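You operate a simulated robot arm through the tools that you are given. There is no shell and no other tool. Be economical: measure what you need, move in short steps, check, and stop when the job is done.

The job below is to be done with a simulated robot arm. You get a single attempt, and the scene is never put back.

Task
Send the green kit box out through the hatch and call for pick-up.
Fine: it is in the top service drawer; shut the drawer, shut and latch the hatch, then press CALL once. Set down upright: what you pick out. Where these are worked on the way, their far stop is far enough and under half their travel is too little: top service drawer.

It is judged by the outcome, as a careful person would: the job done as asked, and still so three seconds after it is handed in. It fails if anything else is knocked over, pushed out of place, dropped, spilled or broken.

Robot
A 7-joint arm with a two-finger parallel gripper on a trunk, on a base that drives. Base frame: it is fixed to the floor where the robot stands at the start and does not move with it; the origin is under the middle of the robot, x ahead of it, y to its left, z up. Lengths are in mm, angles in degrees, forces in N, time in s.
With the tool pointing down near the work surface it reaches from about 320 to 780 mm from the robot's upright axis, wherever it stands. Its first joint turns from -166.0 to 166.0 degrees. Places, roughly: hatch door [100, 900, 1400]; hatch latch [600, 600, 1300]; inside of the hatch [500, 900, 1200]; top service drawer [700, 100, 700]. Payload 3.91 kg.
The TCP is the grasp point between the finger pads, 30 mm short of the fingertips. In the tool frame z runs along the fingers and y along their closing line. Largest opening 110 mm; finger width 20, thickness 10; the body of the gripper, 48 by 112 mm, starts 55 mm behind the TCP.
Orientation is that of the tool frame in the base frame, as [roll, pitch, yaw] about the fixed x, y, z axes, in that order (R = Rz(yaw) Ry(pitch) Rx(roll)). With the fingers straight down and closing along the base's y, the tool's x points along the base's -x, its y along +y and its z along -z.

Tools
- The arm moves only by the tool send_rows. Its argument "increments" is a list that holds one entry, the list of rows, each a list of 7 numbers: the shift along the base's x, y, z in mm, then the turn, a rotation vector about the base's x, y, z in degrees, then the opening, from 0 (shut) to 1 (fully open). In form: [[[tx, ty, tz, ax, ay, az, hand], ...]]. A call has 1 to 10 rows; each row shifts and turns the commanded pose from where the row before left it. Each row takes 0.2 s and may step no farther than 50 mm and 8.6 degrees from the row before; otherwise, or with a gripper value out of range, the whole call is refused. A pose out of reach is approached as far as the arm can. The call stops where the force on the tool passes 40 N (or 10 N more than at its start, if that is more) or the arm is blocked; 0.2 s more then pass. The fingers move at their own pace (about 153 mm/s each) and stop on an object; they squeeze with about 43 N. The grip force told is the motor's: it shows also when the fingers shut on nothing. Time passes only in rows, and 0.2 s behind the last, so rows that do not move let the fingers close. It gives the time, the measured TCP pose, the force on the tool (base axes), the opening and the grip force at its end, in the units of the frame above (readings bear some noise), with the torque about the TCP (base axes, N m) and any sound that the robot's microphone picked up.
- Cameras (640 x 400 px; columns grow to the right, rows downward): "scene" is now at [-13.5, 216.2, 1340.3]; the picture's right is [0.73, -0.68, 0.00], its down [-0.34, -0.36, -0.87] and it looks along [0.59, 0.64, -0.49] (base axes); focal length 214 px, centre (320, 200). "wrist" rides on the gripper at [77, 7, -114] in the tool frame; the picture's right is [-0.09, 1.00, 0.00], its down [-0.80, -0.07, -0.59] and it looks along [-0.59, -0.05, 0.80] (tool axes); focal length 270 px, centre (320, 200). There is no depth. A picture from a camera that has moved, and an enlarged one, comes with that camera's place and axes in the base frame and with its lens.
- camera(camera): a new picture of that camera. No time passes.
- slide_trunk(by): slides the trunk up (or, below 0, down) by that many mm; the arm and the scene camera ride with it, the base frame stays. It gives what a move gives, with no picture.
- roll_base(legs): drives the robot by 1 to 6 legs, each [ahead, turn to the left] in mm and degrees, along the robot's own axes; the way and the turn of a leg run together, so that a leg with both is an arc; at most 1500 mm and 180 degrees a leg. The arm and the cameras ride along, it lands a little off, and it stops where it bumps. It gives what a move gives.
- pan_tilt(pan, tilt): turns the head with the scene camera to pan (to the left, within 155 degrees either way) and tilt (down, from -29 to 69), counted from straight ahead of the robot. It gives what a move gives.
- zoom(camera, box): a new picture of the part [left, top, right, bottom] of that camera's present view, enlarged. No time passes.
- close_job(): hands the job in; it is judged then, once.

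Go step by step. Nothing tells you exact positions but the pictures and the camera data: compare them with the known pose of the tool, close in by small moves and look again before you grip or let go. The budget is 120 turns and 90 pictures, counting those below and the enlarged ones. Unless the task says otherwise, let go and move clear before handing in, and close with one line.

The tools are called after ">>>" as a command line: name --argument value ..., lists and objects as JSON in quotes. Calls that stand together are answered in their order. send_rows: Moves the arm, as the interface text tells. Its arguments: {"type":"object","properties":{"increments":{"type":"array","items":{"type":"array","items":{"type":"array","items":{"type":"number"}}}}},"required":["increments"]} The other tools are called the same way: slide_trunk (by) slides the trunk up or down; roll_base (legs) drives the base; pan_tilt (pan, tilt) turns the head that bears the scene camera; camera (camera) takes a picture; zoom (camera, box) takes an enlarged picture of a part of a camera's view; close_job () hands the job in.

At the start:

```text
clock: 0.0
tool_pos: [237.0, 336.8, 999.6]
orientation: [180.0, 0.1, -179.9]
ft_force: [0.7, -0.4, 0.0]
ft_torque: [0.02, 0.0, 0.04]
opening: 110.0
grasp_force: 0.1
trunk travel left (down, up): [-300.0, 310.0]
robot x, y, heading: [0.1, -2.9, 0.0]
head pan, tilt: [47.2, 29.6]
```

scene: 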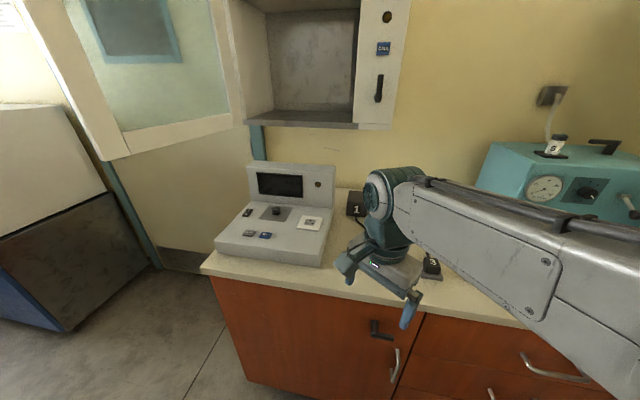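
wrist: 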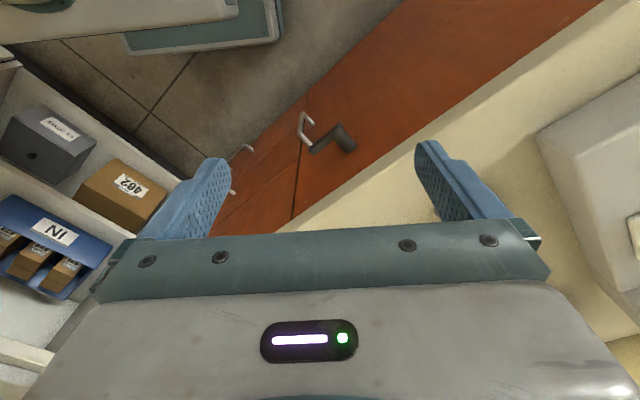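

I see an open hatch up on the wall, a counter with cabinet doors and drawers to the right. I'll look toward the drawers and the hatch first.

>>> pan_tilt --pan 5 --tilt 45

>>> camera --camera "scene"

>>> pan_tilt --pan 65 --tilt 5

>>> camera --camera "scene"

```text
clock: 1.1
tool_pos: [237.9, 336.0, 1000.1]
orientation: [180.0, 0.0, -180.0]
ft_force: [1.0, 0.2, 0.2]
ft_torque: [0.03, 0.04, 0.0]
opening: 110.1
grasp_force: 0.2
trunk travel left (down, up): [-300.0, 310.0]
robot x, y, heading: [-0.9, 2.7, -0.2]
head pan, tilt: [5.0, 45.0]
```

```text
87 pictures are left
camera scene: at [6.0, 156.8, 1317.1], right [0.09, -1.0, 0.0], down [-0.7, -0.06, -0.71], along [0.7, 0.06, -0.71], focal length 214 px, centre (320, 200)
```

scene: 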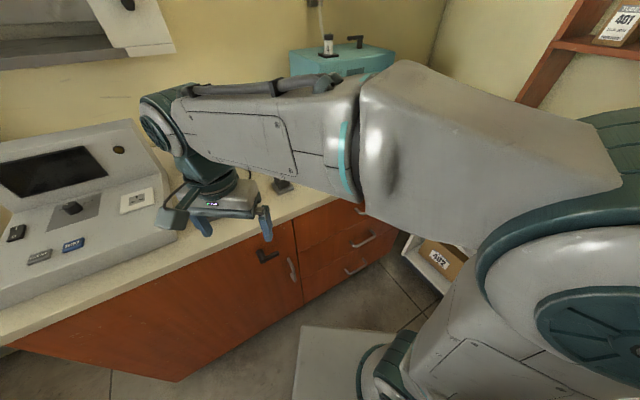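

```text
clock: 2.4
tool_pos: [237.0, 336.5, 1001.5]
orientation: [180.0, 0.0, 179.9]
ft_force: [0.2, -0.1, -0.3]
ft_torque: [0.02, 0.01, 0.0]
opening: 109.9
grasp_force: 0.0
trunk travel left (down, up): [-300.0, 310.0]
robot x, y, heading: [0.6, -0.9, -0.1]
head pan, tilt: [65.0, 5.0]
```

```text
86 pictures are left
camera scene: at [-36.1, 232.9, 1380.0], right [0.91, -0.42, 0.0], down [-0.04, -0.08, -1.0], along [0.42, 0.9, -0.09], focal length 214 px, centre (320, 200)
```

scene: 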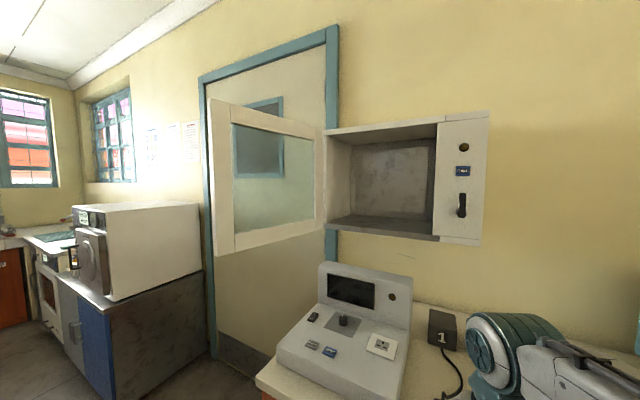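

>>> pan_tilt --pan -30 --tilt 40

>>> camera --camera "scene"

>>> zoom --camera "wrist" --box '[150, 0, 450, 220]'

```text
clock: 4.1
tool_pos: [237.1, 336.9, 999.5]
orientation: [179.9, -0.1, -180.0]
ft_force: [-0.6, 0.3, -0.9]
ft_torque: [0.01, 0.03, 0.01]
opening: 110.0
grasp_force: 0.0
trunk travel left (down, up): [-300.0, 310.0]
robot x, y, heading: [1.3, -0.1, 0.0]
head pan, tilt: [-30.0, 40.0]
```

```text
85 pictures are left
camera scene: at [-1.3, 107.2, 1324.3], right [-0.5, -0.87, 0.0], down [-0.56, 0.32, -0.77], along [0.66, -0.38, -0.64], focal length 214 px, centre (320, 200)
```

scene: 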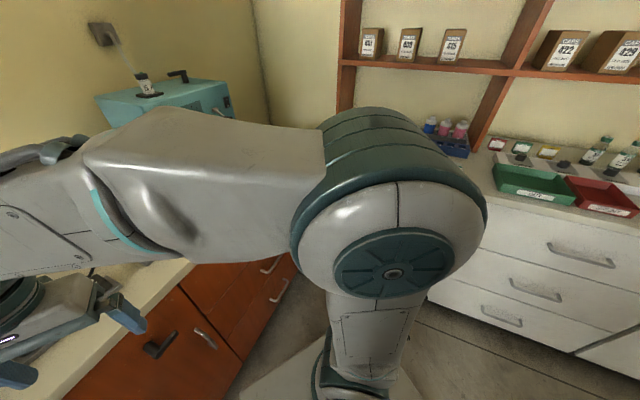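

```text
1.82 times, centred on (300, 110) of wrist
camera zoom: at [160.2, 343.4, 1116.1], right [0.09, 1.0, 0.0], down [0.8, -0.07, 0.59], along [0.59, -0.05, -0.8], focal length 491 px, centre (356, 364)
```

zoom: 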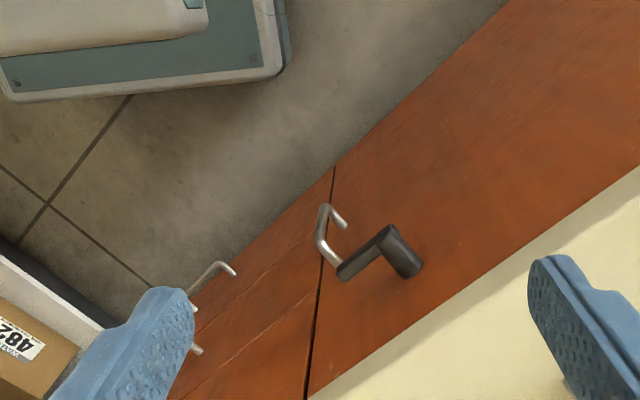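

>>> pan_tilt --pan 150 --tilt 30

>>> camera --camera "scene"

>>> pan_tilt --pan -110 --tilt 35

>>> camera --camera "scene"

```text
clock: 6.8
tool_pos: [237.0, 336.0, 1000.6]
orientation: [180.0, 0.0, 180.0]
ft_force: [-0.4, -0.3, 0.3]
ft_torque: [0.02, 0.0, 0.0]
opening: 109.9
grasp_force: 0.0
trunk travel left (down, up): [-300.0, 310.0]
robot x, y, heading: [2.7, -0.7, -0.2]
head pan, tilt: [150.0, 30.0]
```

```text
83 pictures are left
camera scene: at [-153.3, 194.9, 1339.7], right [0.5, 0.87, 0.0], down [0.43, -0.25, -0.87], along [-0.75, 0.43, -0.5], focal length 214 px, centre (320, 200)
```

scene: 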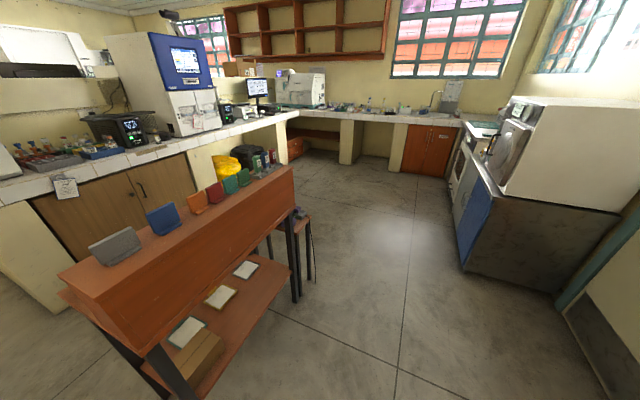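

```text
clock: 10.4
tool_pos: [236.9, 336.3, 999.6]
orientation: [-180.0, 0.1, -180.0]
ft_force: [1.0, 0.1, -0.2]
ft_torque: [0.0, 0.0, 0.03]
opening: 110.2
grasp_force: 0.1
trunk travel left (down, up): [-300.0, 310.0]
robot x, y, heading: [1.1, 1.8, -0.2]
head pan, tilt: [-110.0, 35.0]
```

```text
82 pictures are left
camera scene: at [-105.1, 66.9, 1331.9], right [-0.94, 0.34, 0.0], down [0.2, 0.54, -0.82], along [-0.28, -0.77, -0.57], focal length 214 px, centre (320, 200)
```

scene: 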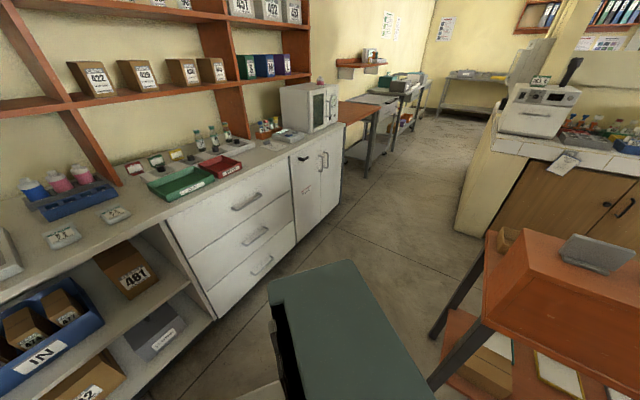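

There's free floor behind. The counter front faces about 36° to my left, so I'll back off slightly and turn to face it.

>>> roll_base --legs '[[-80, 0], [0, 36], [-150, 0]]'

>>> pan_tilt --pan -20 --tilt 40

>>> camera --camera "scene"

>>> camera --camera "wrist"

```text
clock: 14.2
tool_pos: [-209.1, 322.2, 999.5]
orientation: [180.0, 0.1, -143.7]
ft_force: [-0.1, -0.3, 0.2]
ft_torque: [0.02, -0.02, 0.01]
opening: 109.9
grasp_force: 0.1
trunk travel left (down, up): [-300.0, 310.0]
robot x, y, heading: [-202.6, -87.9, 36.5]
head pan, tilt: [-110.0, 35.0]
```

```text
clock: 15.8
tool_pos: [-210.2, 321.9, 999.2]
orientation: [-179.9, 0.0, -143.7]
ft_force: [0.2, -0.4, -0.1]
ft_torque: [-0.03, 0.03, 0.03]
opening: 110.2
grasp_force: 0.0
trunk travel left (down, up): [-300.0, 310.0]
robot x, y, heading: [-201.6, -93.4, 36.4]
head pan, tilt: [-20.0, 40.0]
```

```text
81 pictures are left
camera scene: at [-268.0, 10.0, 1324.3], right [0.28, -0.96, 0.0], down [-0.62, -0.18, -0.77], along [0.74, 0.22, -0.64], focal length 214 px, centre (320, 200)
```

scene: 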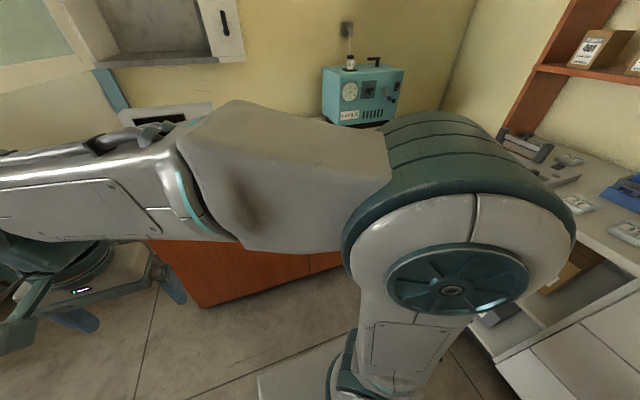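

```text
80 pictures are left
camera wrist: at [-275.1, 282.1, 1116.1], right [-0.52, 0.85, 0.0], down [0.69, 0.42, 0.59], along [0.51, 0.31, -0.8], focal length 270 px, centre (320, 200)
```

wrist: 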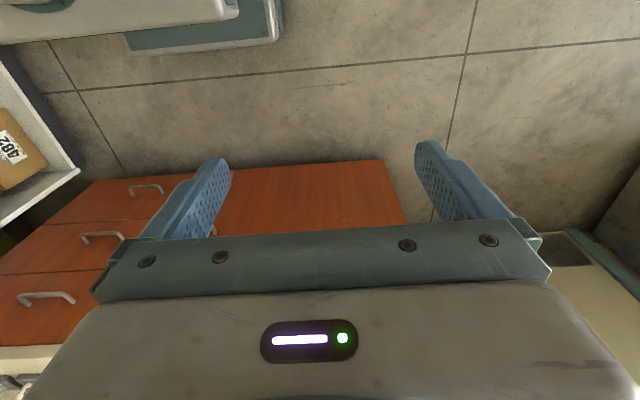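

The arm blocks the view and the drawers lie to my right. I'll shift the robot about 250 mm to the right and bring the arm to the left of my view.

>>> roll_base --legs '[[0, -90], [250, 0], [0, 90]]'

>>> camera --camera "wrist"

```text
clock: 25.3
tool_pos: [-66.1, 122.2, 999.7]
orientation: [180.0, -0.1, -142.8]
ft_force: [0.2, 0.1, -0.1]
ft_torque: [-0.01, 0.03, 0.02]
opening: 110.0
grasp_force: 0.0
trunk travel left (down, up): [-300.0, 310.0]
robot x, y, heading: [-48.4, -287.0, 37.2]
head pan, tilt: [-20.0, 40.0]
```

```text
79 pictures are left
camera wrist: at [-130.7, 80.5, 1116.1], right [-0.53, 0.85, 0.0], down [0.68, 0.43, 0.59], along [0.5, 0.32, -0.8], focal length 270 px, centre (320, 200)
```

wrist: 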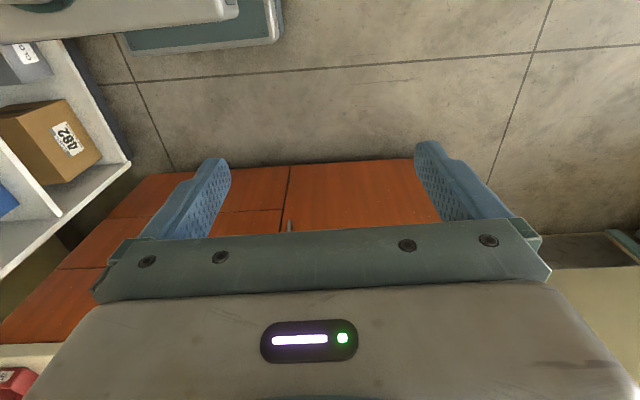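

Now at a good spot; the top drawer should be ~680 mm ahead and ~130 mm to the right. I'll swing the arm round in front while yawing the tool so that it can later grip the horizontal handle bar.

>>> send_rows --increments '[[[35, -15, 0, 0, 0, -8.5, 1], [35, -15, 0, 0, 0, -8.5, 1], [35, -15, 0, 0, 0, -8.5, 1], [35, -15, 0, 0, 0, -8.5, 1], [35, -15, 0, 0, 0, -8.5, 1], [35, -15, 0, 0, 0, -8.5, 1], [35, -15, 0, 0, 0, -8.5, 1], [35, -15, 0, 0, 0, -8.5, 1], [35, -15, 0, 0, 0, -8.5, 1], [35, -15, 0, 0, 0, -8.5, 1]]]'

>>> camera --camera "scene"

>>> camera --camera "wrist"

```text
clock: 27.5
tool_pos: [282.7, -27.8, 999.0]
orientation: [180.0, 0.0, 132.1]
ft_force: [-0.3, 0.5, 0.3]
ft_torque: [-0.02, -0.01, -0.04]
opening: 110.0
grasp_force: 0.1
trunk travel left (down, up): [-300.0, 310.0]
robot x, y, heading: [-48.3, -286.0, 37.4]
head pan, tilt: [-20.0, 40.0]
```

```text
78 pictures are left
camera scene: at [-119.2, -191.4, 1324.3], right [0.3, -0.96, 0.0], down [-0.61, -0.19, -0.77], along [0.73, 0.23, -0.64], focal length 214 px, centre (320, 200)
```

scene: 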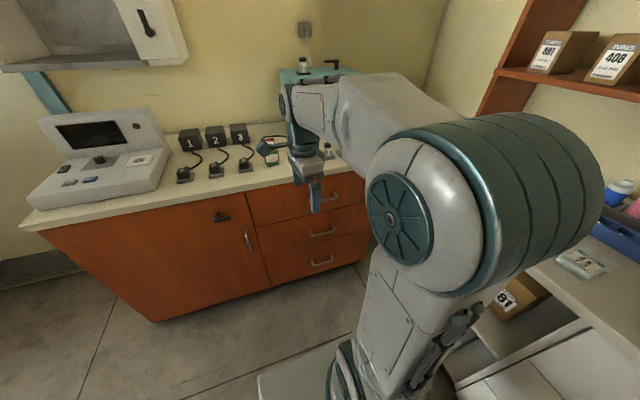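

```text
77 pictures are left
camera wrist: at [237.8, 33.7, 1115.2], right [0.8, 0.6, 0.0], down [0.48, -0.64, 0.59], along [0.36, -0.47, -0.8], focal length 270 px, centre (320, 200)
```

wrist: 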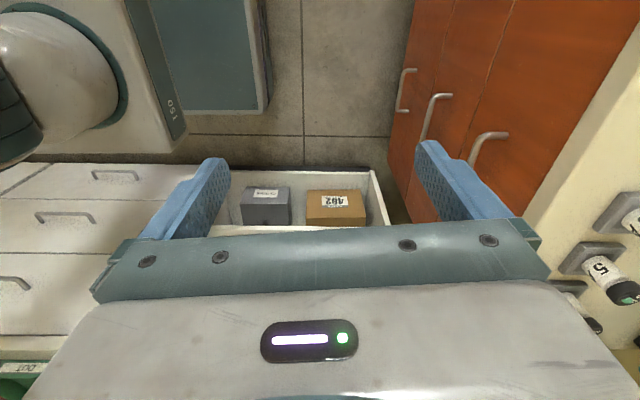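

>>> zoom --camera "scene" --box '[220, 130, 420, 280]'

>>> zoom --camera "wrist" --box '[380, 60, 560, 180]'

```text
2.67 times, centred on (320, 205) of scene
camera zoom: at [-119.2, -191.4, 1324.3], right [0.3, -0.96, 0.0], down [-0.61, -0.19, -0.77], along [0.73, 0.23, -0.64], focal length 572 px, centre (320, 187)
```

zoom: 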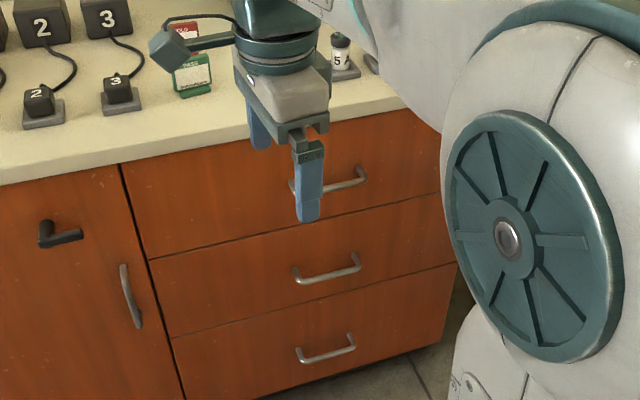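

```text
3.33 times, centred on (470, 120) of wrist
camera zoom: at [237.8, 33.7, 1115.2], right [0.8, 0.6, 0.0], down [0.48, -0.64, 0.59], along [0.36, -0.47, -0.8], focal length 901 px, centre (-180, 467)
```

zoom: 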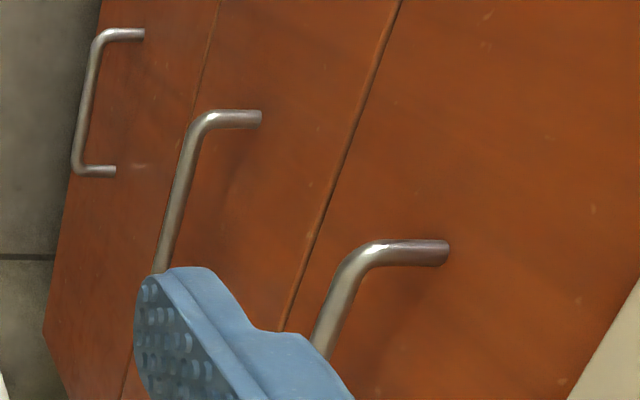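

The top-drawer handle is roughly at (545, 5, 750), with the drawer fronts facing along direction (0.8, 0.6). I'll bring the tool horizontal, in front of it.

>>> send_rows --increments '[[[15, -5, -24, 5.1, -6.8, -0.5, 1], [15, -5, -24, 5.1, -6.8, -0.5, 1], [15, -5, -24, 5.1, -6.8, -0.5, 1], [15, -5, -24, 5.1, -6.8, -0.5, 1], [15, -5, -24, 5.1, -6.8, -0.5, 1], [15, -5, -24, 5.1, -6.8, -0.5, 1], [15, -5, -24, 5.1, -6.8, -0.5, 1], [15, -5, -24, 5.1, -6.8, -0.5, 1], [15, -5, -24, 5.1, -6.8, -0.5, 1], [15, -5, -24, 5.1, -6.8, -0.5, 1]]]'

>>> camera --camera "scene"

>>> camera --camera "wrist"

```text
clock: 29.7
tool_pos: [448.0, -72.1, 789.9]
orientation: [94.9, 2.3, 123.8]
ft_force: [-0.1, 0.8, -0.1]
ft_torque: [-0.03, -0.01, -0.01]
opening: 109.9
grasp_force: 0.0
out of reach, approached as far as the arm can: row 6, 7, 8
trunk travel left (down, up): [-300.0, 310.0]
robot x, y, heading: [-50.3, -286.1, 37.2]
head pan, tilt: [-20.0, 40.0]
```

```text
74 pictures are left
camera scene: at [-119.6, -191.7, 1324.4], right [0.3, -0.96, 0.0], down [-0.61, -0.19, -0.77], along [0.73, 0.23, -0.64], focal length 214 px, centre (320, 200)
```

scene: 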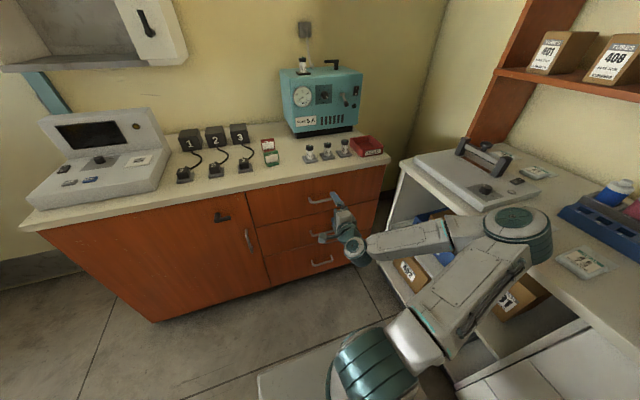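

```text
73 pictures are left
camera wrist: at [311.4, -71.5, 805.6], right [0.1, 0.01, 1.0], down [-0.05, -1.0, 0.01], along [0.99, -0.05, -0.1], focal length 270 px, centre (320, 200)
```

wrist: 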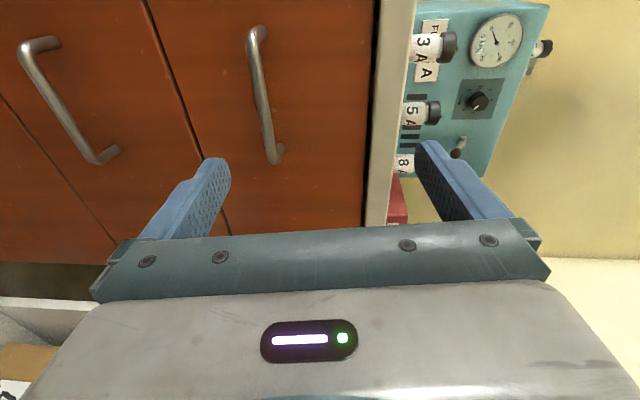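

The wrist view confirms the handle bar centre near (548, 2, 734), about 110 mm long. I'll go to a pre-grasp 70 mm in front of it.

>>> send_rows --increments '[[[15, 11, -19, 0.8, -1.1, 1, 0.8], [15, 11, -19, 0.8, -1.1, 1, 0.7], [14, 10, -18, 0.8, -1.0, 1, 0.6]]]'

>>> camera --camera "wrist"

>>> camera --camera "scene"

```text
clock: 30.5
tool_pos: [492.5, -39.2, 733.4]
orientation: [91.0, 2.2, 126.8]
ft_force: [-0.2, -0.6, -0.3]
ft_torque: [-0.01, 0.02, 0.0]
opening: 66.4
grasp_force: 0.1
trunk travel left (down, up): [-300.0, 310.0]
robot x, y, heading: [-49.6, -290.3, 37.1]
head pan, tilt: [-20.0, 40.0]
```

```text
72 pictures are left
camera wrist: at [354.8, -46.3, 741.5], right [0.04, -0.03, 1.0], down [0.01, -1.0, -0.03], along [1.0, 0.01, -0.04], focal length 270 px, centre (320, 200)
```

wrist: 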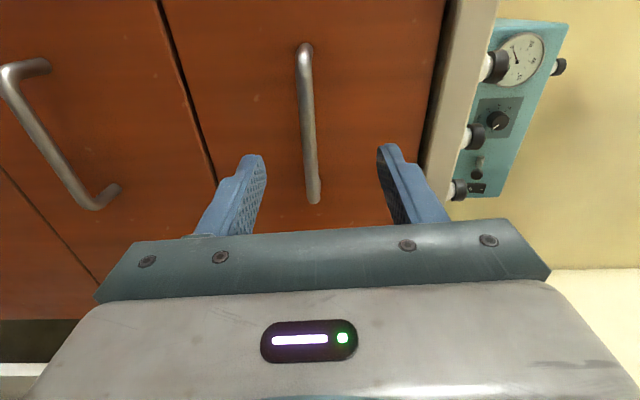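

```text
71 pictures are left
camera scene: at [-119.2, -191.7, 1324.4], right [0.3, -0.95, 0.0], down [-0.61, -0.19, -0.77], along [0.73, 0.23, -0.64], focal length 214 px, centre (320, 200)
```

scene: 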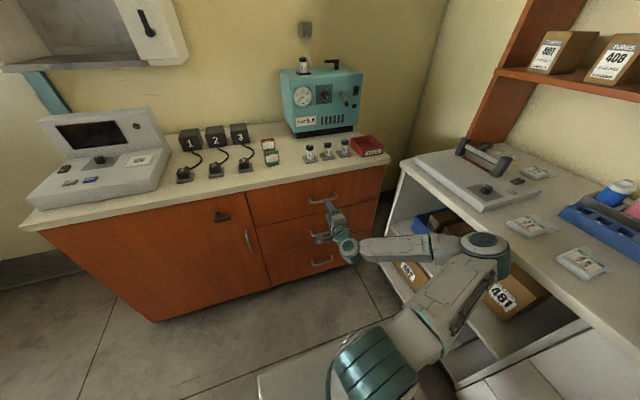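

>>> send_rows --increments '[[[18, 13.5, -5, 0, 0, 0, 0.6], [18, 13, 0, 0, 0, 0, 0.6], [16, 12, 0, 0, 0, 0, 0.6]]]'

>>> camera --camera "wrist"

```text
clock: 31.3
tool_pos: [544.5, -0.3, 728.3]
orientation: [91.1, 2.1, 126.9]
ft_force: [-1.0, 0.1, 0.1]
ft_torque: [-0.01, 0.03, -0.02]
opening: 66.0
grasp_force: 0.0
trunk travel left (down, up): [-300.0, 310.0]
robot x, y, heading: [-50.3, -290.6, 37.3]
head pan, tilt: [-20.0, 40.0]
```

```text
70 pictures are left
camera wrist: at [407.3, -7.8, 736.7], right [0.04, -0.03, 1.0], down [0.0, -1.0, -0.03], along [1.0, 0.01, -0.04], focal length 270 px, centre (320, 200)
```

wrist: 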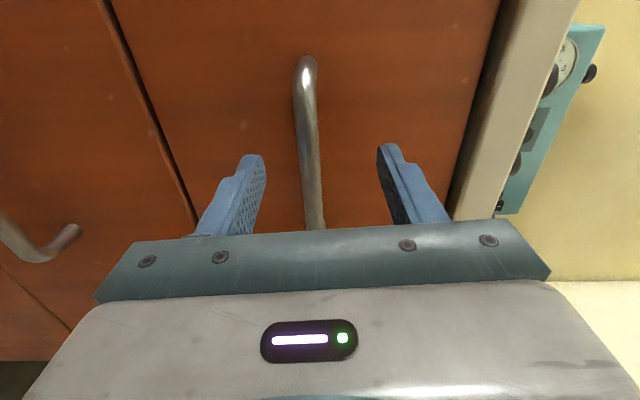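

>>> send_rows --increments '[[[0, 0, 0, 0, 0, 0, 0.0], [0, 0, 0, 0, 0, 0, 0.0], [0, 0, 0, 0, 0, 0, 0.0]]]'

>>> camera --camera "wrist"

```text
clock: 32.1
tool_pos: [544.6, -0.2, 723.2]
orientation: [91.6, 2.0, 126.9]
ft_force: [-7.4, -2.0, -33.6]
ft_torque: [0.39, 1.3, -0.53]
opening: 11.9
grasp_force: 45.3
trunk travel left (down, up): [-300.0, 310.0]
robot x, y, heading: [-50.3, -288.9, 37.2]
head pan, tilt: [-20.0, 40.0]
```

```text
69 pictures are left
camera wrist: at [407.7, -8.1, 732.9], right [0.05, -0.03, 1.0], down [0.0, -1.0, -0.03], along [1.0, 0.01, -0.05], focal length 270 px, centre (320, 200)
```

wrist: 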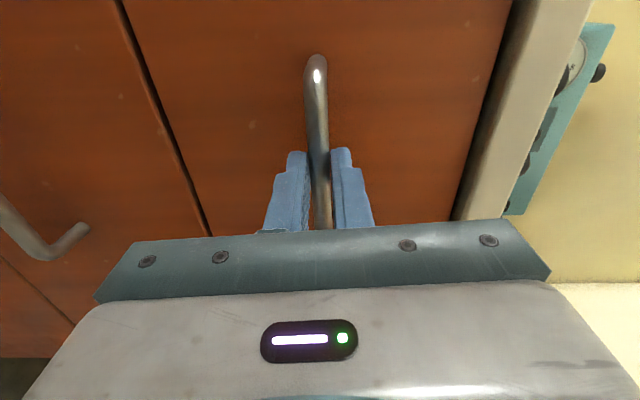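

The bar is gripped. I'll relieve the vertical strain and then pull back a little with the arm.

>>> send_rows --increments '[[[0, 0, -5, 0, 0, 0, 0], [-8, -6, 0, 0, 0, 0, 0], [-16, -12, 0, 0, 0, 0, 0]]]'

```text
clock: 32.9
tool_pos: [520.4, -18.7, 722.5]
orientation: [91.0, 2.2, 126.9]
ft_force: [-2.6, 3.6, -13.1]
ft_torque: [0.54, 0.89, -0.28]
opening: 12.2
grasp_force: 44.6
trunk travel left (down, up): [-300.0, 310.0]
robot x, y, heading: [-50.6, -290.5, 37.2]
head pan, tilt: [-20.0, 40.0]
```

>>> roll_base --legs '[[-130, 0]]'

>>> camera --camera "scene"

```text
clock: 34.2
tool_pos: [416.0, -95.7, 724.6]
orientation: [91.1, 2.2, 127.0]
ft_force: [-7.5, 11.5, -10.2]
ft_torque: [0.65, 0.69, 0.65]
opening: 12.2
grasp_force: 45.3
trunk travel left (down, up): [-300.0, 310.0]
robot x, y, heading: [-156.9, -367.8, 37.3]
head pan, tilt: [-20.0, 40.0]
```

```text
68 pictures are left
camera scene: at [-222.8, -269.4, 1324.3], right [0.3, -0.95, 0.0], down [-0.61, -0.19, -0.77], along [0.73, 0.23, -0.64], focal length 214 px, centre (320, 200)
```

scene: 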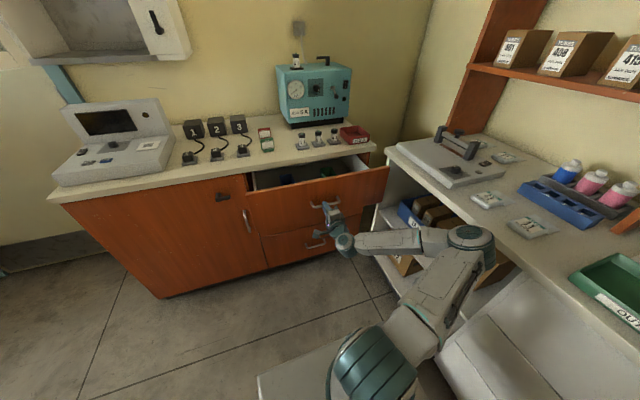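

>>> roll_base --legs '[[-130, 0]]'

>>> camera --camera "scene"

```text
clock: 35.5
tool_pos: [310.0, -172.3, 723.4]
orientation: [91.1, 2.2, 127.5]
ft_force: [-11.1, 15.0, -6.0]
ft_torque: [0.72, 0.67, 1.02]
opening: 12.1
grasp_force: 45.0
trunk travel left (down, up): [-300.0, 310.0]
robot x, y, heading: [-259.2, -449.0, 37.5]
head pan, tilt: [-20.0, 40.0]
```

```text
67 pictures are left
camera scene: at [-327.4, -349.0, 1324.2], right [0.3, -0.95, 0.0], down [-0.61, -0.2, -0.77], along [0.73, 0.23, -0.64], focal length 214 px, centre (320, 200)
```

scene: 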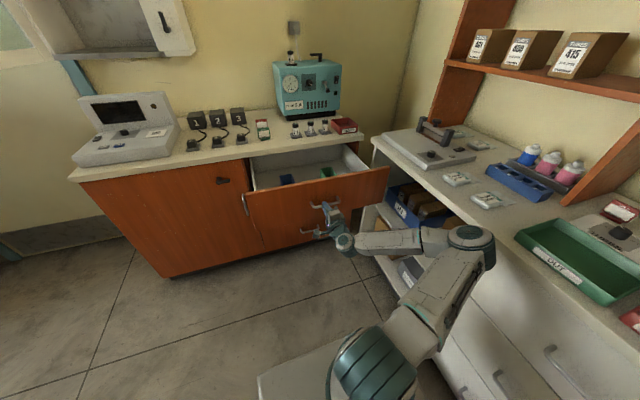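

>>> zoom --camera "scene" --box '[240, 120, 400, 240]'

```text
3.33 times, centred on (320, 180) of scene
camera zoom: at [-327.4, -349.0, 1324.2], right [0.3, -0.95, 0.0], down [-0.61, -0.2, -0.77], along [0.73, 0.23, -0.64], focal length 715 px, centre (320, 267)
```

zoom: 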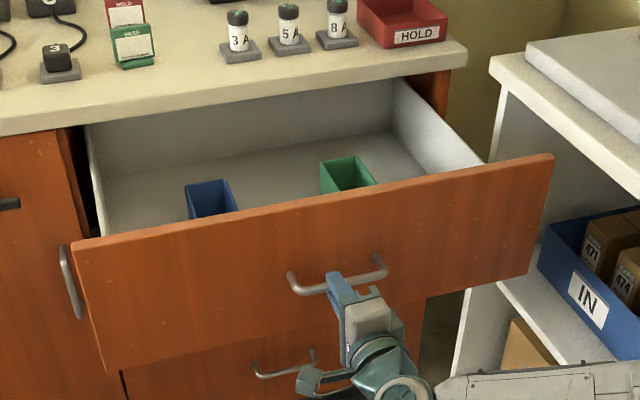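

The drawer is open ~290 mm with a blue and a green open-topped box inside. I'll release the handle, back off with the base, and look in from above.

>>> send_rows --increments '[[[0, 0, 0, 0, 0, 0, 0.5], [0, 0, 0, 0, 0, 0, 0.5], [0, 0, 0, 0, 0, 0, 0.5]]]'

>>> roll_base --legs '[[-90, 0]]'

>>> slide_trunk --by 250

>>> camera --camera "scene"

>>> camera --camera "wrist"

```text
clock: 36.2
tool_pos: [310.8, -174.3, 723.6]
orientation: [91.1, 2.1, 127.5]
ft_force: [0.2, -1.0, -0.2]
ft_torque: [-0.03, -0.02, 0.0]
opening: 54.9
grasp_force: 0.1
trunk travel left (down, up): [-300.0, 310.0]
robot x, y, heading: [-257.8, -452.3, 37.9]
head pan, tilt: [-20.0, 40.0]
```

```text
clock: 37.4
tool_pos: [238.9, -228.8, 722.7]
orientation: [91.2, 2.0, 127.4]
ft_force: [-0.3, -0.5, 0.7]
ft_torque: [-0.02, -0.01, 0.01]
opening: 54.8
grasp_force: 0.1
trunk travel left (down, up): [-300.0, 310.0]
robot x, y, heading: [-331.2, -501.6, 37.4]
head pan, tilt: [-20.0, 40.0]
```

```text
clock: 39.9
tool_pos: [240.7, -229.6, 973.0]
orientation: [91.0, 2.1, 127.4]
ft_force: [0.1, 0.6, 0.1]
ft_torque: [0.02, -0.02, 0.01]
opening: 55.1
grasp_force: 0.0
trunk travel left (down, up): [-550.0, 60.0]
robot x, y, heading: [-326.1, -499.8, 37.5]
head pan, tilt: [-20.0, 40.0]
```

```text
65 pictures are left
camera scene: at [-397.7, -405.1, 1574.3], right [0.3, -0.95, 0.0], down [-0.61, -0.19, -0.77], along [0.73, 0.23, -0.64], focal length 214 px, centre (320, 200)
```

scene: 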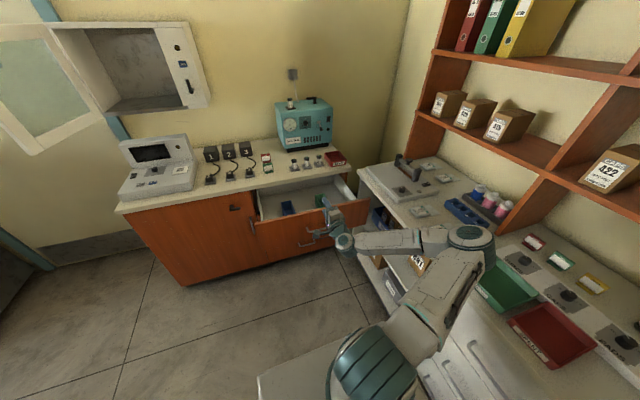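

```text
64 pictures are left
camera wrist: at [102.6, -237.8, 981.5], right [0.05, -0.03, 1.0], down [0.01, -1.0, -0.03], along [1.0, 0.01, -0.05], focal length 270 px, centre (320, 200)
```

wrist: 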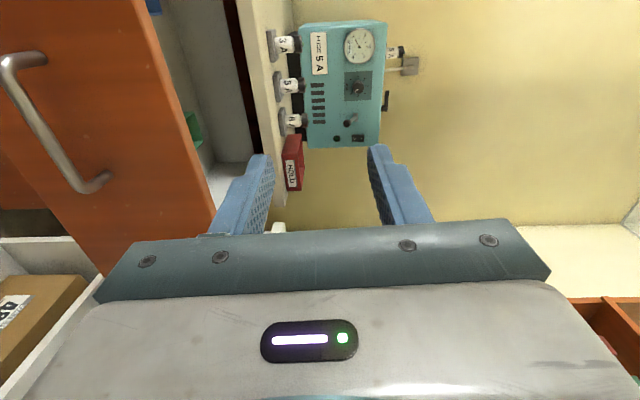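

>>> send_rows --increments '[[[0, 0, 0, -5.1, 6.8, 0, 0.8], [0, 0, 0, -5.1, 6.8, 0, 0.8], [0, 0, 0, -5.1, 6.8, 0, 0.8], [0, 0, 0, -5.1, 6.8, 0, 0.8], [0, 0, 0, -5.1, 6.8, 0, 0.8], [0, 0, 0, -5.1, 6.8, 0, 0.8], [0, 0, 0, -5.1, 6.8, 0, 0.8], [0, 0, 0, -5.1, 6.8, 0, 0.8], [0, 0, 0, -5.1, 6.8, 0, 0.8], [0, 0, 0, -5.1, 6.8, 0, 0.8]]]'

>>> roll_base --legs '[[150, 0]]'

>>> camera --camera "scene"

>>> camera --camera "wrist"

```text
clock: 42.1
tool_pos: [241.0, -227.8, 973.9]
orientation: [176.2, -0.4, 129.1]
ft_force: [-0.1, 0.1, -0.4]
ft_torque: [0.0, 0.03, 0.02]
opening: 87.8
grasp_force: 0.0
trunk travel left (down, up): [-550.0, 60.0]
robot x, y, heading: [-326.7, -500.4, 37.3]
head pan, tilt: [-20.0, 40.0]
```

```text
clock: 43.5
tool_pos: [357.0, -137.0, 974.0]
orientation: [176.1, -0.4, 129.0]
ft_force: [0.7, 0.1, -0.5]
ft_torque: [-0.01, 0.02, 0.02]
opening: 88.1
grasp_force: 0.1
trunk travel left (down, up): [-550.0, 60.0]
robot x, y, heading: [-211.8, -410.5, 37.2]
head pan, tilt: [-20.0, 40.0]
```

```text
63 pictures are left
camera scene: at [-278.9, -313.7, 1574.3], right [0.3, -0.95, 0.0], down [-0.61, -0.19, -0.77], along [0.73, 0.23, -0.64], focal length 214 px, centre (320, 200)
```

scene: 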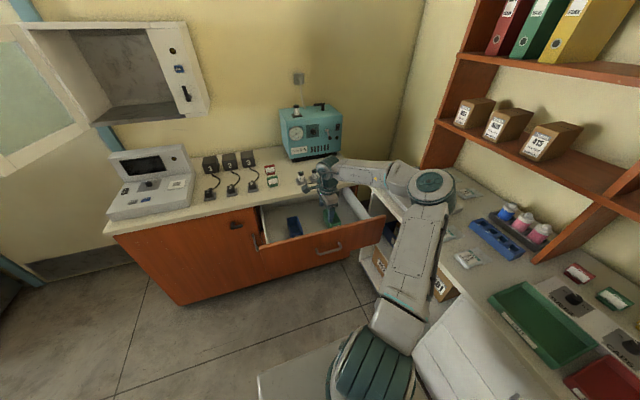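

```text
62 pictures are left
camera wrist: at [310.1, -79.5, 1090.3], right [0.83, 0.56, 0.07], down [0.42, -0.69, 0.58], along [0.37, -0.46, -0.81], focal length 270 px, centre (320, 200)
```

wrist: 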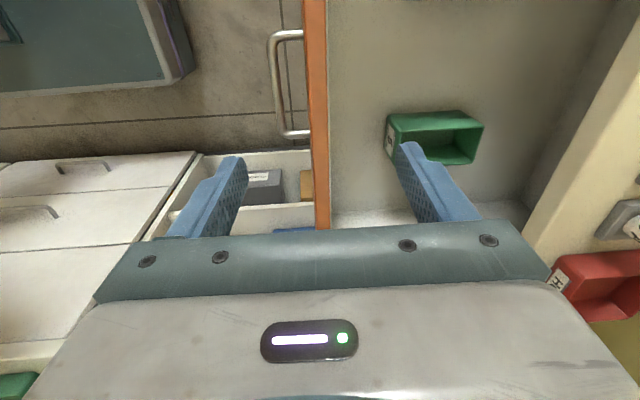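

>>> zoom --camera "wrist" --box '[320, 80, 540, 220]'

>>> zoom --camera "scene" --box '[240, 150, 400, 260]'

```text
2.86 times, centred on (430, 150) of wrist
camera zoom: at [310.1, -79.5, 1090.3], right [0.83, 0.56, 0.07], down [0.42, -0.69, 0.58], along [0.37, -0.46, -0.81], focal length 772 px, centre (6, 343)
```

zoom: 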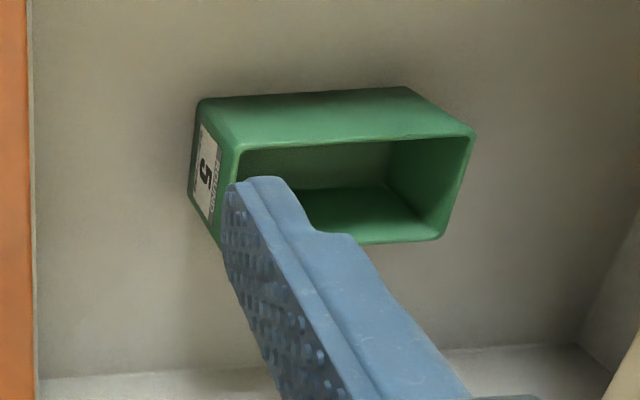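

```text
3.64 times, centred on (320, 205) of scene
camera zoom: at [-278.9, -313.7, 1574.3], right [0.3, -0.95, 0.0], down [-0.61, -0.19, -0.77], along [0.73, 0.23, -0.64], focal length 780 px, centre (320, 182)
```

zoom: 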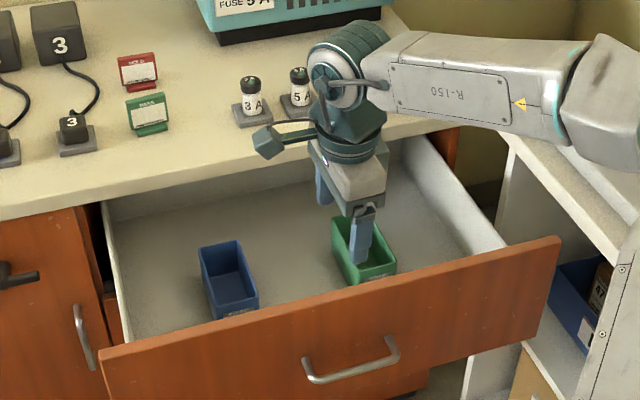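

The green bin (≈118 × 58 × 72 mm, long side into the drawer) can be gripped across its width with a tool pitched ~45°, which will also suit the hatch. I'll drive closer and reorient the tool above the drawer.

>>> roll_base --legs '[[170, 0]]'

>>> send_rows --increments '[[[-16, -12, 0, 0, 0, -8.6, 0.9], [-16, -12, 0, 0, 0, -8.6, 0.9], [-16, -12, 0, 0, 0, -8.6, 0.9], [-16, -12, 0, 0, 0, -8.6, 0.9], [-16, -12, 0, 0, 0, -8.6, 0.9], [-8, -6, 0, 0, 0, -8.6, 0.9], [0, 0, 0, 0, 0, -8.6, 0.9], [0, 0, 0, 0, 0, -8.6, 0.9], [0, 0, 0, 0, 0, -8.6, 0.9], [0, 0, 0, 0, 0, -8.6, 0.9]]]'

>>> camera --camera "scene"

```text
clock: 45.0
tool_pos: [490.7, -35.0, 973.9]
orientation: [176.2, -0.3, 129.0]
ft_force: [-0.1, -0.5, 0.1]
ft_torque: [-0.03, 0.01, -0.01]
opening: 88.2
grasp_force: 0.0
trunk travel left (down, up): [-550.0, 60.0]
robot x, y, heading: [-74.5, -311.6, 37.7]
head pan, tilt: [-20.0, 40.0]
```

```text
clock: 47.1
tool_pos: [403.4, -100.6, 973.0]
orientation: [176.1, -0.3, 42.9]
ft_force: [0.2, 0.3, 0.1]
ft_torque: [0.02, 0.01, -0.02]
opening: 99.3
grasp_force: 0.0
trunk travel left (down, up): [-550.0, 60.0]
robot x, y, heading: [-78.3, -308.5, 37.5]
head pan, tilt: [-20.0, 40.0]
```

```text
59 pictures are left
camera scene: at [-146.8, -211.9, 1574.3], right [0.3, -0.95, 0.0], down [-0.61, -0.19, -0.77], along [0.73, 0.23, -0.64], focal length 214 px, centre (320, 200)
```

scene: 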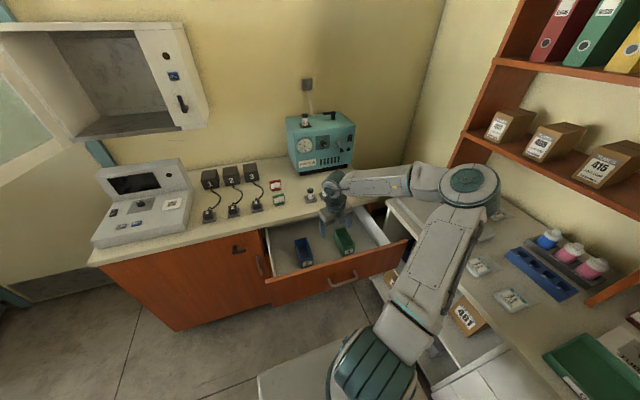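

>>> send_rows --increments '[[[15, -12, -17, 5.0, -5.6, -0.9, 0.9], [15, -12, -17, 5.0, -5.6, -0.9, 0.9], [15, -12, -17, 5.0, -5.6, -0.9, 0.9], [15, -12, -17, 5.0, -5.6, -0.9, 0.9], [15, -12, -17, 5.0, -5.6, -0.9, 0.9], [13, -11, -15, 5.0, -5.6, -0.9, 0.9]]]'

>>> zoom --camera "scene" --box '[240, 150, 440, 300]'

>>> camera --camera "wrist"

```text
clock: 48.5
tool_pos: [491.1, -172.8, 873.4]
orientation: [177.8, -45.4, 36.6]
ft_force: [-0.1, 0.6, 0.6]
ft_torque: [0.0, -0.01, -0.01]
opening: 98.8
grasp_force: 0.1
trunk travel left (down, up): [-550.0, 60.0]
robot x, y, heading: [-78.4, -309.1, 37.6]
head pan, tilt: [-20.0, 40.0]
```

```text
2.67 times, centred on (340, 225) of scene
camera zoom: at [-146.6, -212.5, 1574.5], right [0.3, -0.95, 0.0], down [-0.61, -0.19, -0.77], along [0.73, 0.23, -0.64], focal length 572 px, centre (267, 133)
```

zoom: 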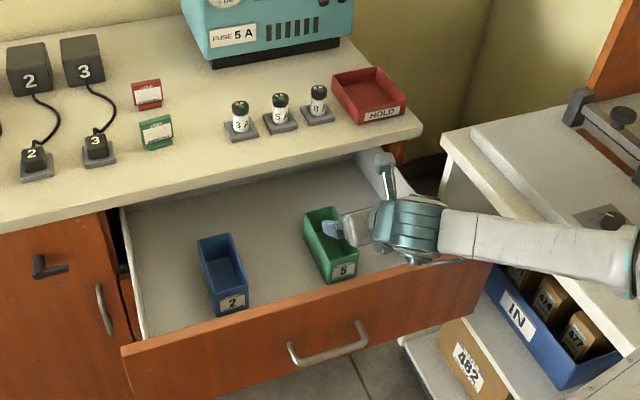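

```text
57 pictures are left
camera wrist: at [470.6, -191.1, 1010.9], right [0.52, -0.85, -0.04], down [-0.85, -0.51, -0.15], along [0.11, 0.11, -0.99], focal length 270 px, centre (320, 200)
```

wrist: 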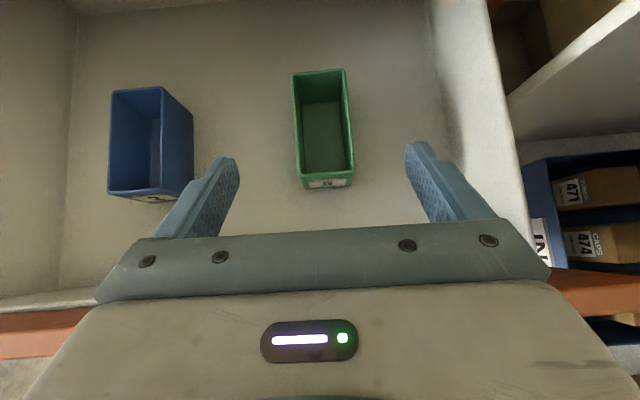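

The green bin is centred near (578, −115), rim z≈722, floor ≈650. I'll approach along a ~55° pitched line and stop part-way to check.

>>> send_rows --increments '[[[17, 11, -30, -3, 4, 0, 0.9], [17, 11, -30, -3, 4, 0, 0.9], [17, 11, -35, 0, 0, 0, 0.9]]]'

>>> camera --camera "wrist"

>>> zoom --camera "scene" --box '[280, 180, 420, 285]'

```text
clock: 49.4
tool_pos: [541.7, -137.0, 779.0]
orientation: [177.6, -35.3, 36.9]
ft_force: [0.1, -0.5, -0.4]
ft_torque: [-0.01, -0.03, 0.01]
opening: 98.8
grasp_force: 0.0
trunk travel left (down, up): [-550.0, 60.0]
robot x, y, heading: [-72.3, -306.2, 37.4]
head pan, tilt: [-20.0, 40.0]
```

```text
56 pictures are left
camera wrist: at [540.4, -142.0, 918.6], right [0.52, -0.85, -0.02], down [-0.85, -0.52, 0.02], along [-0.03, 0.0, -1.0], focal length 270 px, centre (320, 200)
```

wrist: 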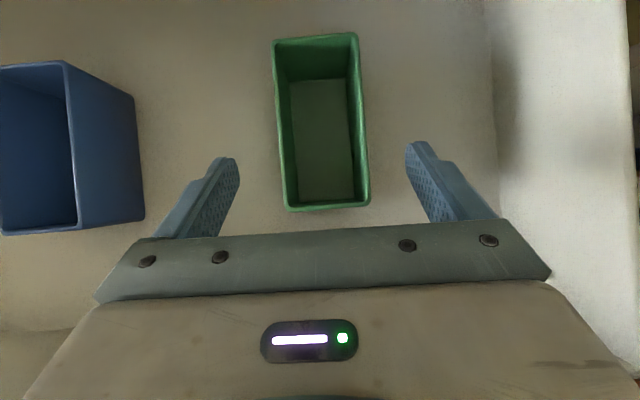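

```text
3.81 times, centred on (350, 232) of scene
camera zoom: at [-146.7, -211.3, 1574.3], right [0.3, -0.95, 0.0], down [-0.61, -0.19, -0.77], along [0.73, 0.23, -0.64], focal length 817 px, centre (206, 76)
```

zoom: 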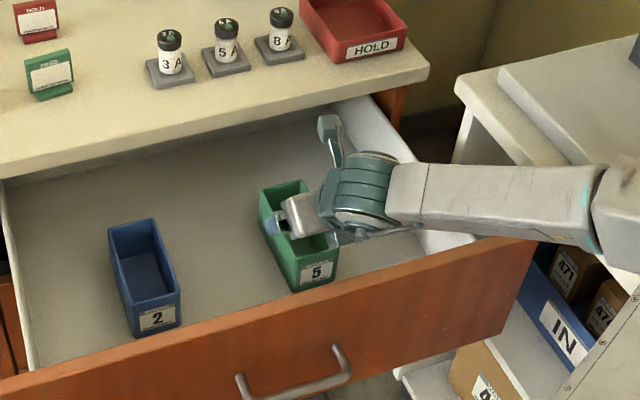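

>>> send_rows --increments '[[[14, 8, -25, 0, 0, 0, 0.9], [13, 8, -25, 0, 0, 0, 0.9], [13, 8, -24, 0, 0, 0, 0.9]]]'

>>> camera --camera "wrist"

>>> zoom --camera "scene" --box '[280, 180, 420, 285]'

```text
clock: 50.1
tool_pos: [581.7, -114.8, 704.0]
orientation: [177.6, -35.2, 36.7]
ft_force: [-0.2, 0.5, -1.8]
ft_torque: [0.01, 0.03, -0.03]
opening: 98.8
grasp_force: 0.1
trunk travel left (down, up): [-550.0, 60.0]
robot x, y, heading: [-78.2, -307.3, 37.7]
head pan, tilt: [-20.0, 40.0]
```

```text
54 pictures are left
camera wrist: at [580.6, -119.0, 844.9], right [0.52, -0.85, -0.02], down [-0.85, -0.52, 0.02], along [-0.03, 0.0, -1.0], focal length 270 px, centre (320, 200)
```

wrist: 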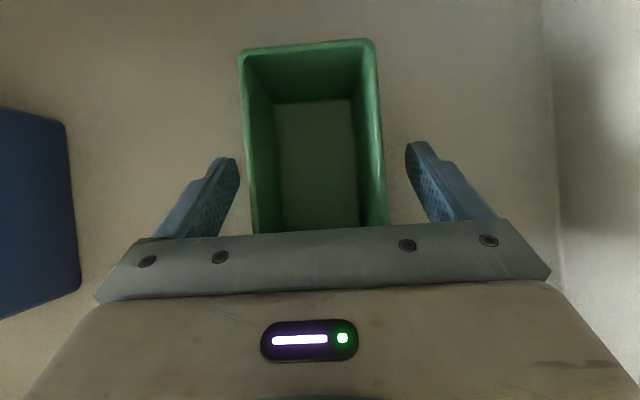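

```text
3.81 times, centred on (350, 232) of scene
camera zoom: at [-146.7, -211.8, 1574.3], right [0.3, -0.95, 0.0], down [-0.61, -0.19, -0.77], along [0.73, 0.23, -0.64], focal length 817 px, centre (206, 76)
```

zoom: 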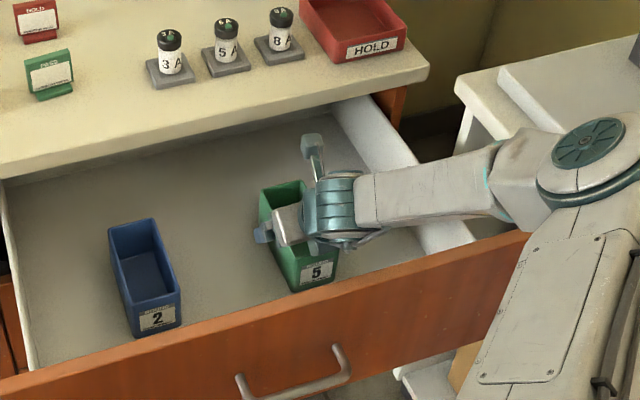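

The fingers straddle the bin, well centred. A small sideways correction, then close.

>>> send_rows --increments '[[[-2, 2.5, -2, 0, 0, 0, 0.7], [0, 0, 0, 0, 0, 0, 0.5], [0, 0, 0, 0, 0, 0, 0.3], [0, 0, 0, 0, 0, 0, 0.3]]]'

>>> camera --camera "wrist"

```text
clock: 51.1
tool_pos: [579.7, -113.0, 704.4]
orientation: [177.6, -35.4, 36.9]
ft_force: [1.8, -0.3, 8.5]
ft_torque: [0.15, 0.25, 0.06]
opening: 65.3
grasp_force: 42.9
trunk travel left (down, up): [-550.0, 60.0]
robot x, y, heading: [-75.2, -307.5, 37.5]
head pan, tilt: [-20.0, 40.0]
```

```text
52 pictures are left
camera wrist: at [578.6, -117.3, 844.2], right [0.52, -0.85, -0.02], down [-0.85, -0.52, 0.02], along [-0.02, 0.0, -1.0], focal length 270 px, centre (320, 200)
```

wrist: 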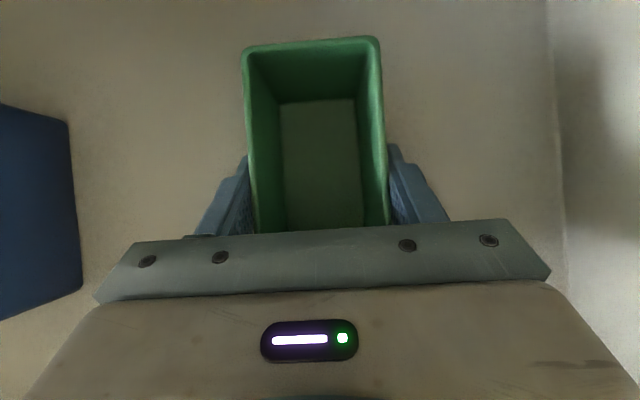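

Gripped. Lift a little, draw back from under the counter edge, then raise.

>>> send_rows --increments '[[[0, 0, 10, 0, 0, 0, 0.3], [0, 0, 12, 0, 0, 0, 0.3], [-16, -12, 5, 0, 0, 0, 0.3], [-20, -15, 5, 0, 0, 0, 0.3], [-20, -15, 10, 0, 0, 0, 0.3], [0, 0, 30, 0, 0, 0, 0.3], [0, 0, 40, 0, 0, 0, 0.3], [0, 0, 40, 0, 0, 0, 0.3], [0, 0, 40, 0, 0, 0, 0.3], [0, 0, 40, 0, 0, 0, 0.3]]]'

>>> camera --camera "scene"

>>> camera --camera "wrist"

```text
clock: 53.4
tool_pos: [522.6, -154.7, 936.9]
orientation: [177.6, -35.3, 36.8]
ft_force: [-0.2, -0.7, -1.4]
ft_torque: [0.01, 0.02, 0.02]
opening: 65.3
grasp_force: 43.1
trunk travel left (down, up): [-550.0, 60.0]
robot x, y, heading: [-79.8, -313.2, 37.7]
head pan, tilt: [-20.0, 40.0]
```

```text
51 pictures are left
camera scene: at [-147.0, -212.0, 1574.3], right [0.3, -0.95, 0.0], down [-0.61, -0.19, -0.77], along [0.73, 0.23, -0.64], focal length 214 px, centre (320, 200)
```

scene: 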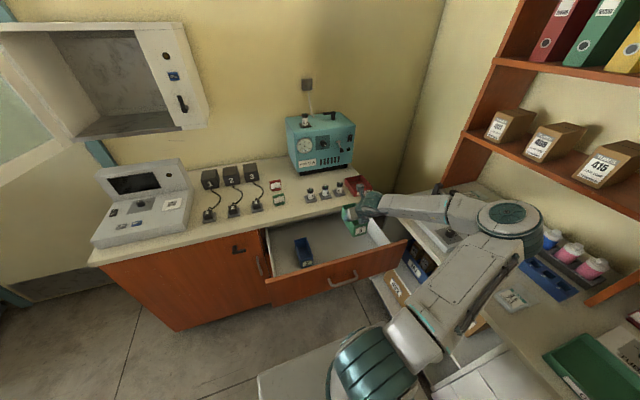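

```text
50 pictures are left
camera wrist: at [522.9, -158.9, 1075.5], right [0.52, -0.85, -0.02], down [-0.85, -0.52, 0.02], along [-0.03, 0.0, -1.0], focal length 270 px, centre (320, 200)
```

wrist: 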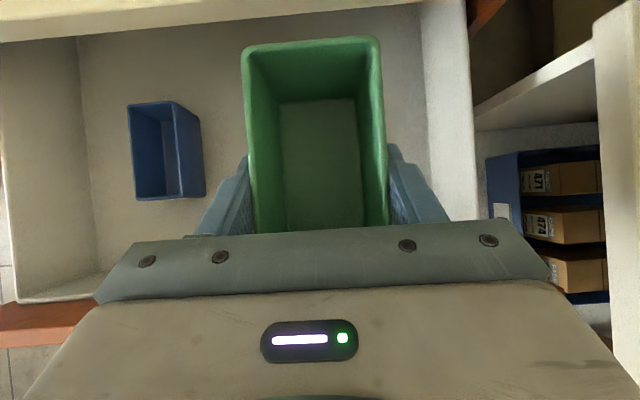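

The bin is held upright. I'll back off, raise the arm to hatch height, and then shift the robot left to face the hatch.

>>> roll_base --legs '[[-90, 0]]'

>>> send_rows --increments '[[[-8, -6, 40, 0, 0, 0, 0.3], [-8, -6, 40, 0, 0, 0, 0.3], [-8, -6, 40, 0, 0, 0, 0.3], [-8, -6, 40, 0, 0, 0, 0.3], [-8, -6, 40, 0, 0, 0, 0.3], [-8, -6, 40, 0, 0, 0, 0.3], [-8, -6, 40, 0, 0, 0, 0.3], [-8, -6, 40, 0, 0, 0, 0.3], [-8, -6, 30, 0, 0, 0, 0.3]]]'

>>> camera --camera "scene"

```text
clock: 54.5
tool_pos: [452.0, -209.4, 935.3]
orientation: [177.6, -35.3, 36.7]
ft_force: [-1.2, -0.3, -0.3]
ft_torque: [0.02, 0.0, 0.03]
opening: 65.5
grasp_force: 43.0
trunk travel left (down, up): [-550.0, 60.0]
robot x, y, heading: [-147.5, -363.9, 37.6]
head pan, tilt: [-20.0, 40.0]
```

```text
clock: 56.5
tool_pos: [380.4, -261.0, 1286.9]
orientation: [177.7, -35.3, 36.9]
ft_force: [-0.7, 0.2, -1.0]
ft_torque: [0.01, 0.04, -0.01]
opening: 65.4
grasp_force: 43.0
trunk travel left (down, up): [-550.0, 60.0]
robot x, y, heading: [-144.5, -361.7, 37.6]
head pan, tilt: [-20.0, 40.0]
```

```text
49 pictures are left
camera scene: at [-218.6, -267.1, 1574.3], right [0.3, -0.95, 0.0], down [-0.61, -0.2, -0.77], along [0.73, 0.23, -0.64], focal length 214 px, centre (320, 200)
```

scene: 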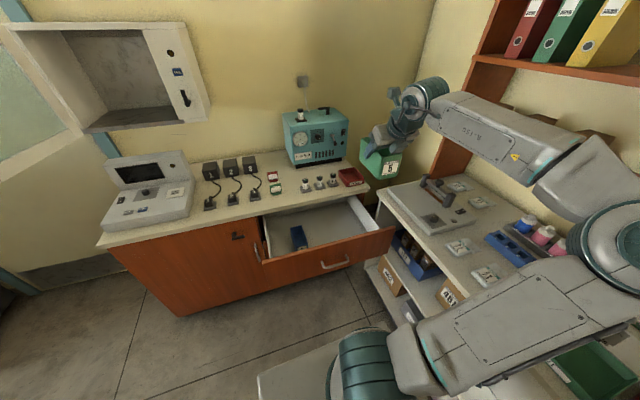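

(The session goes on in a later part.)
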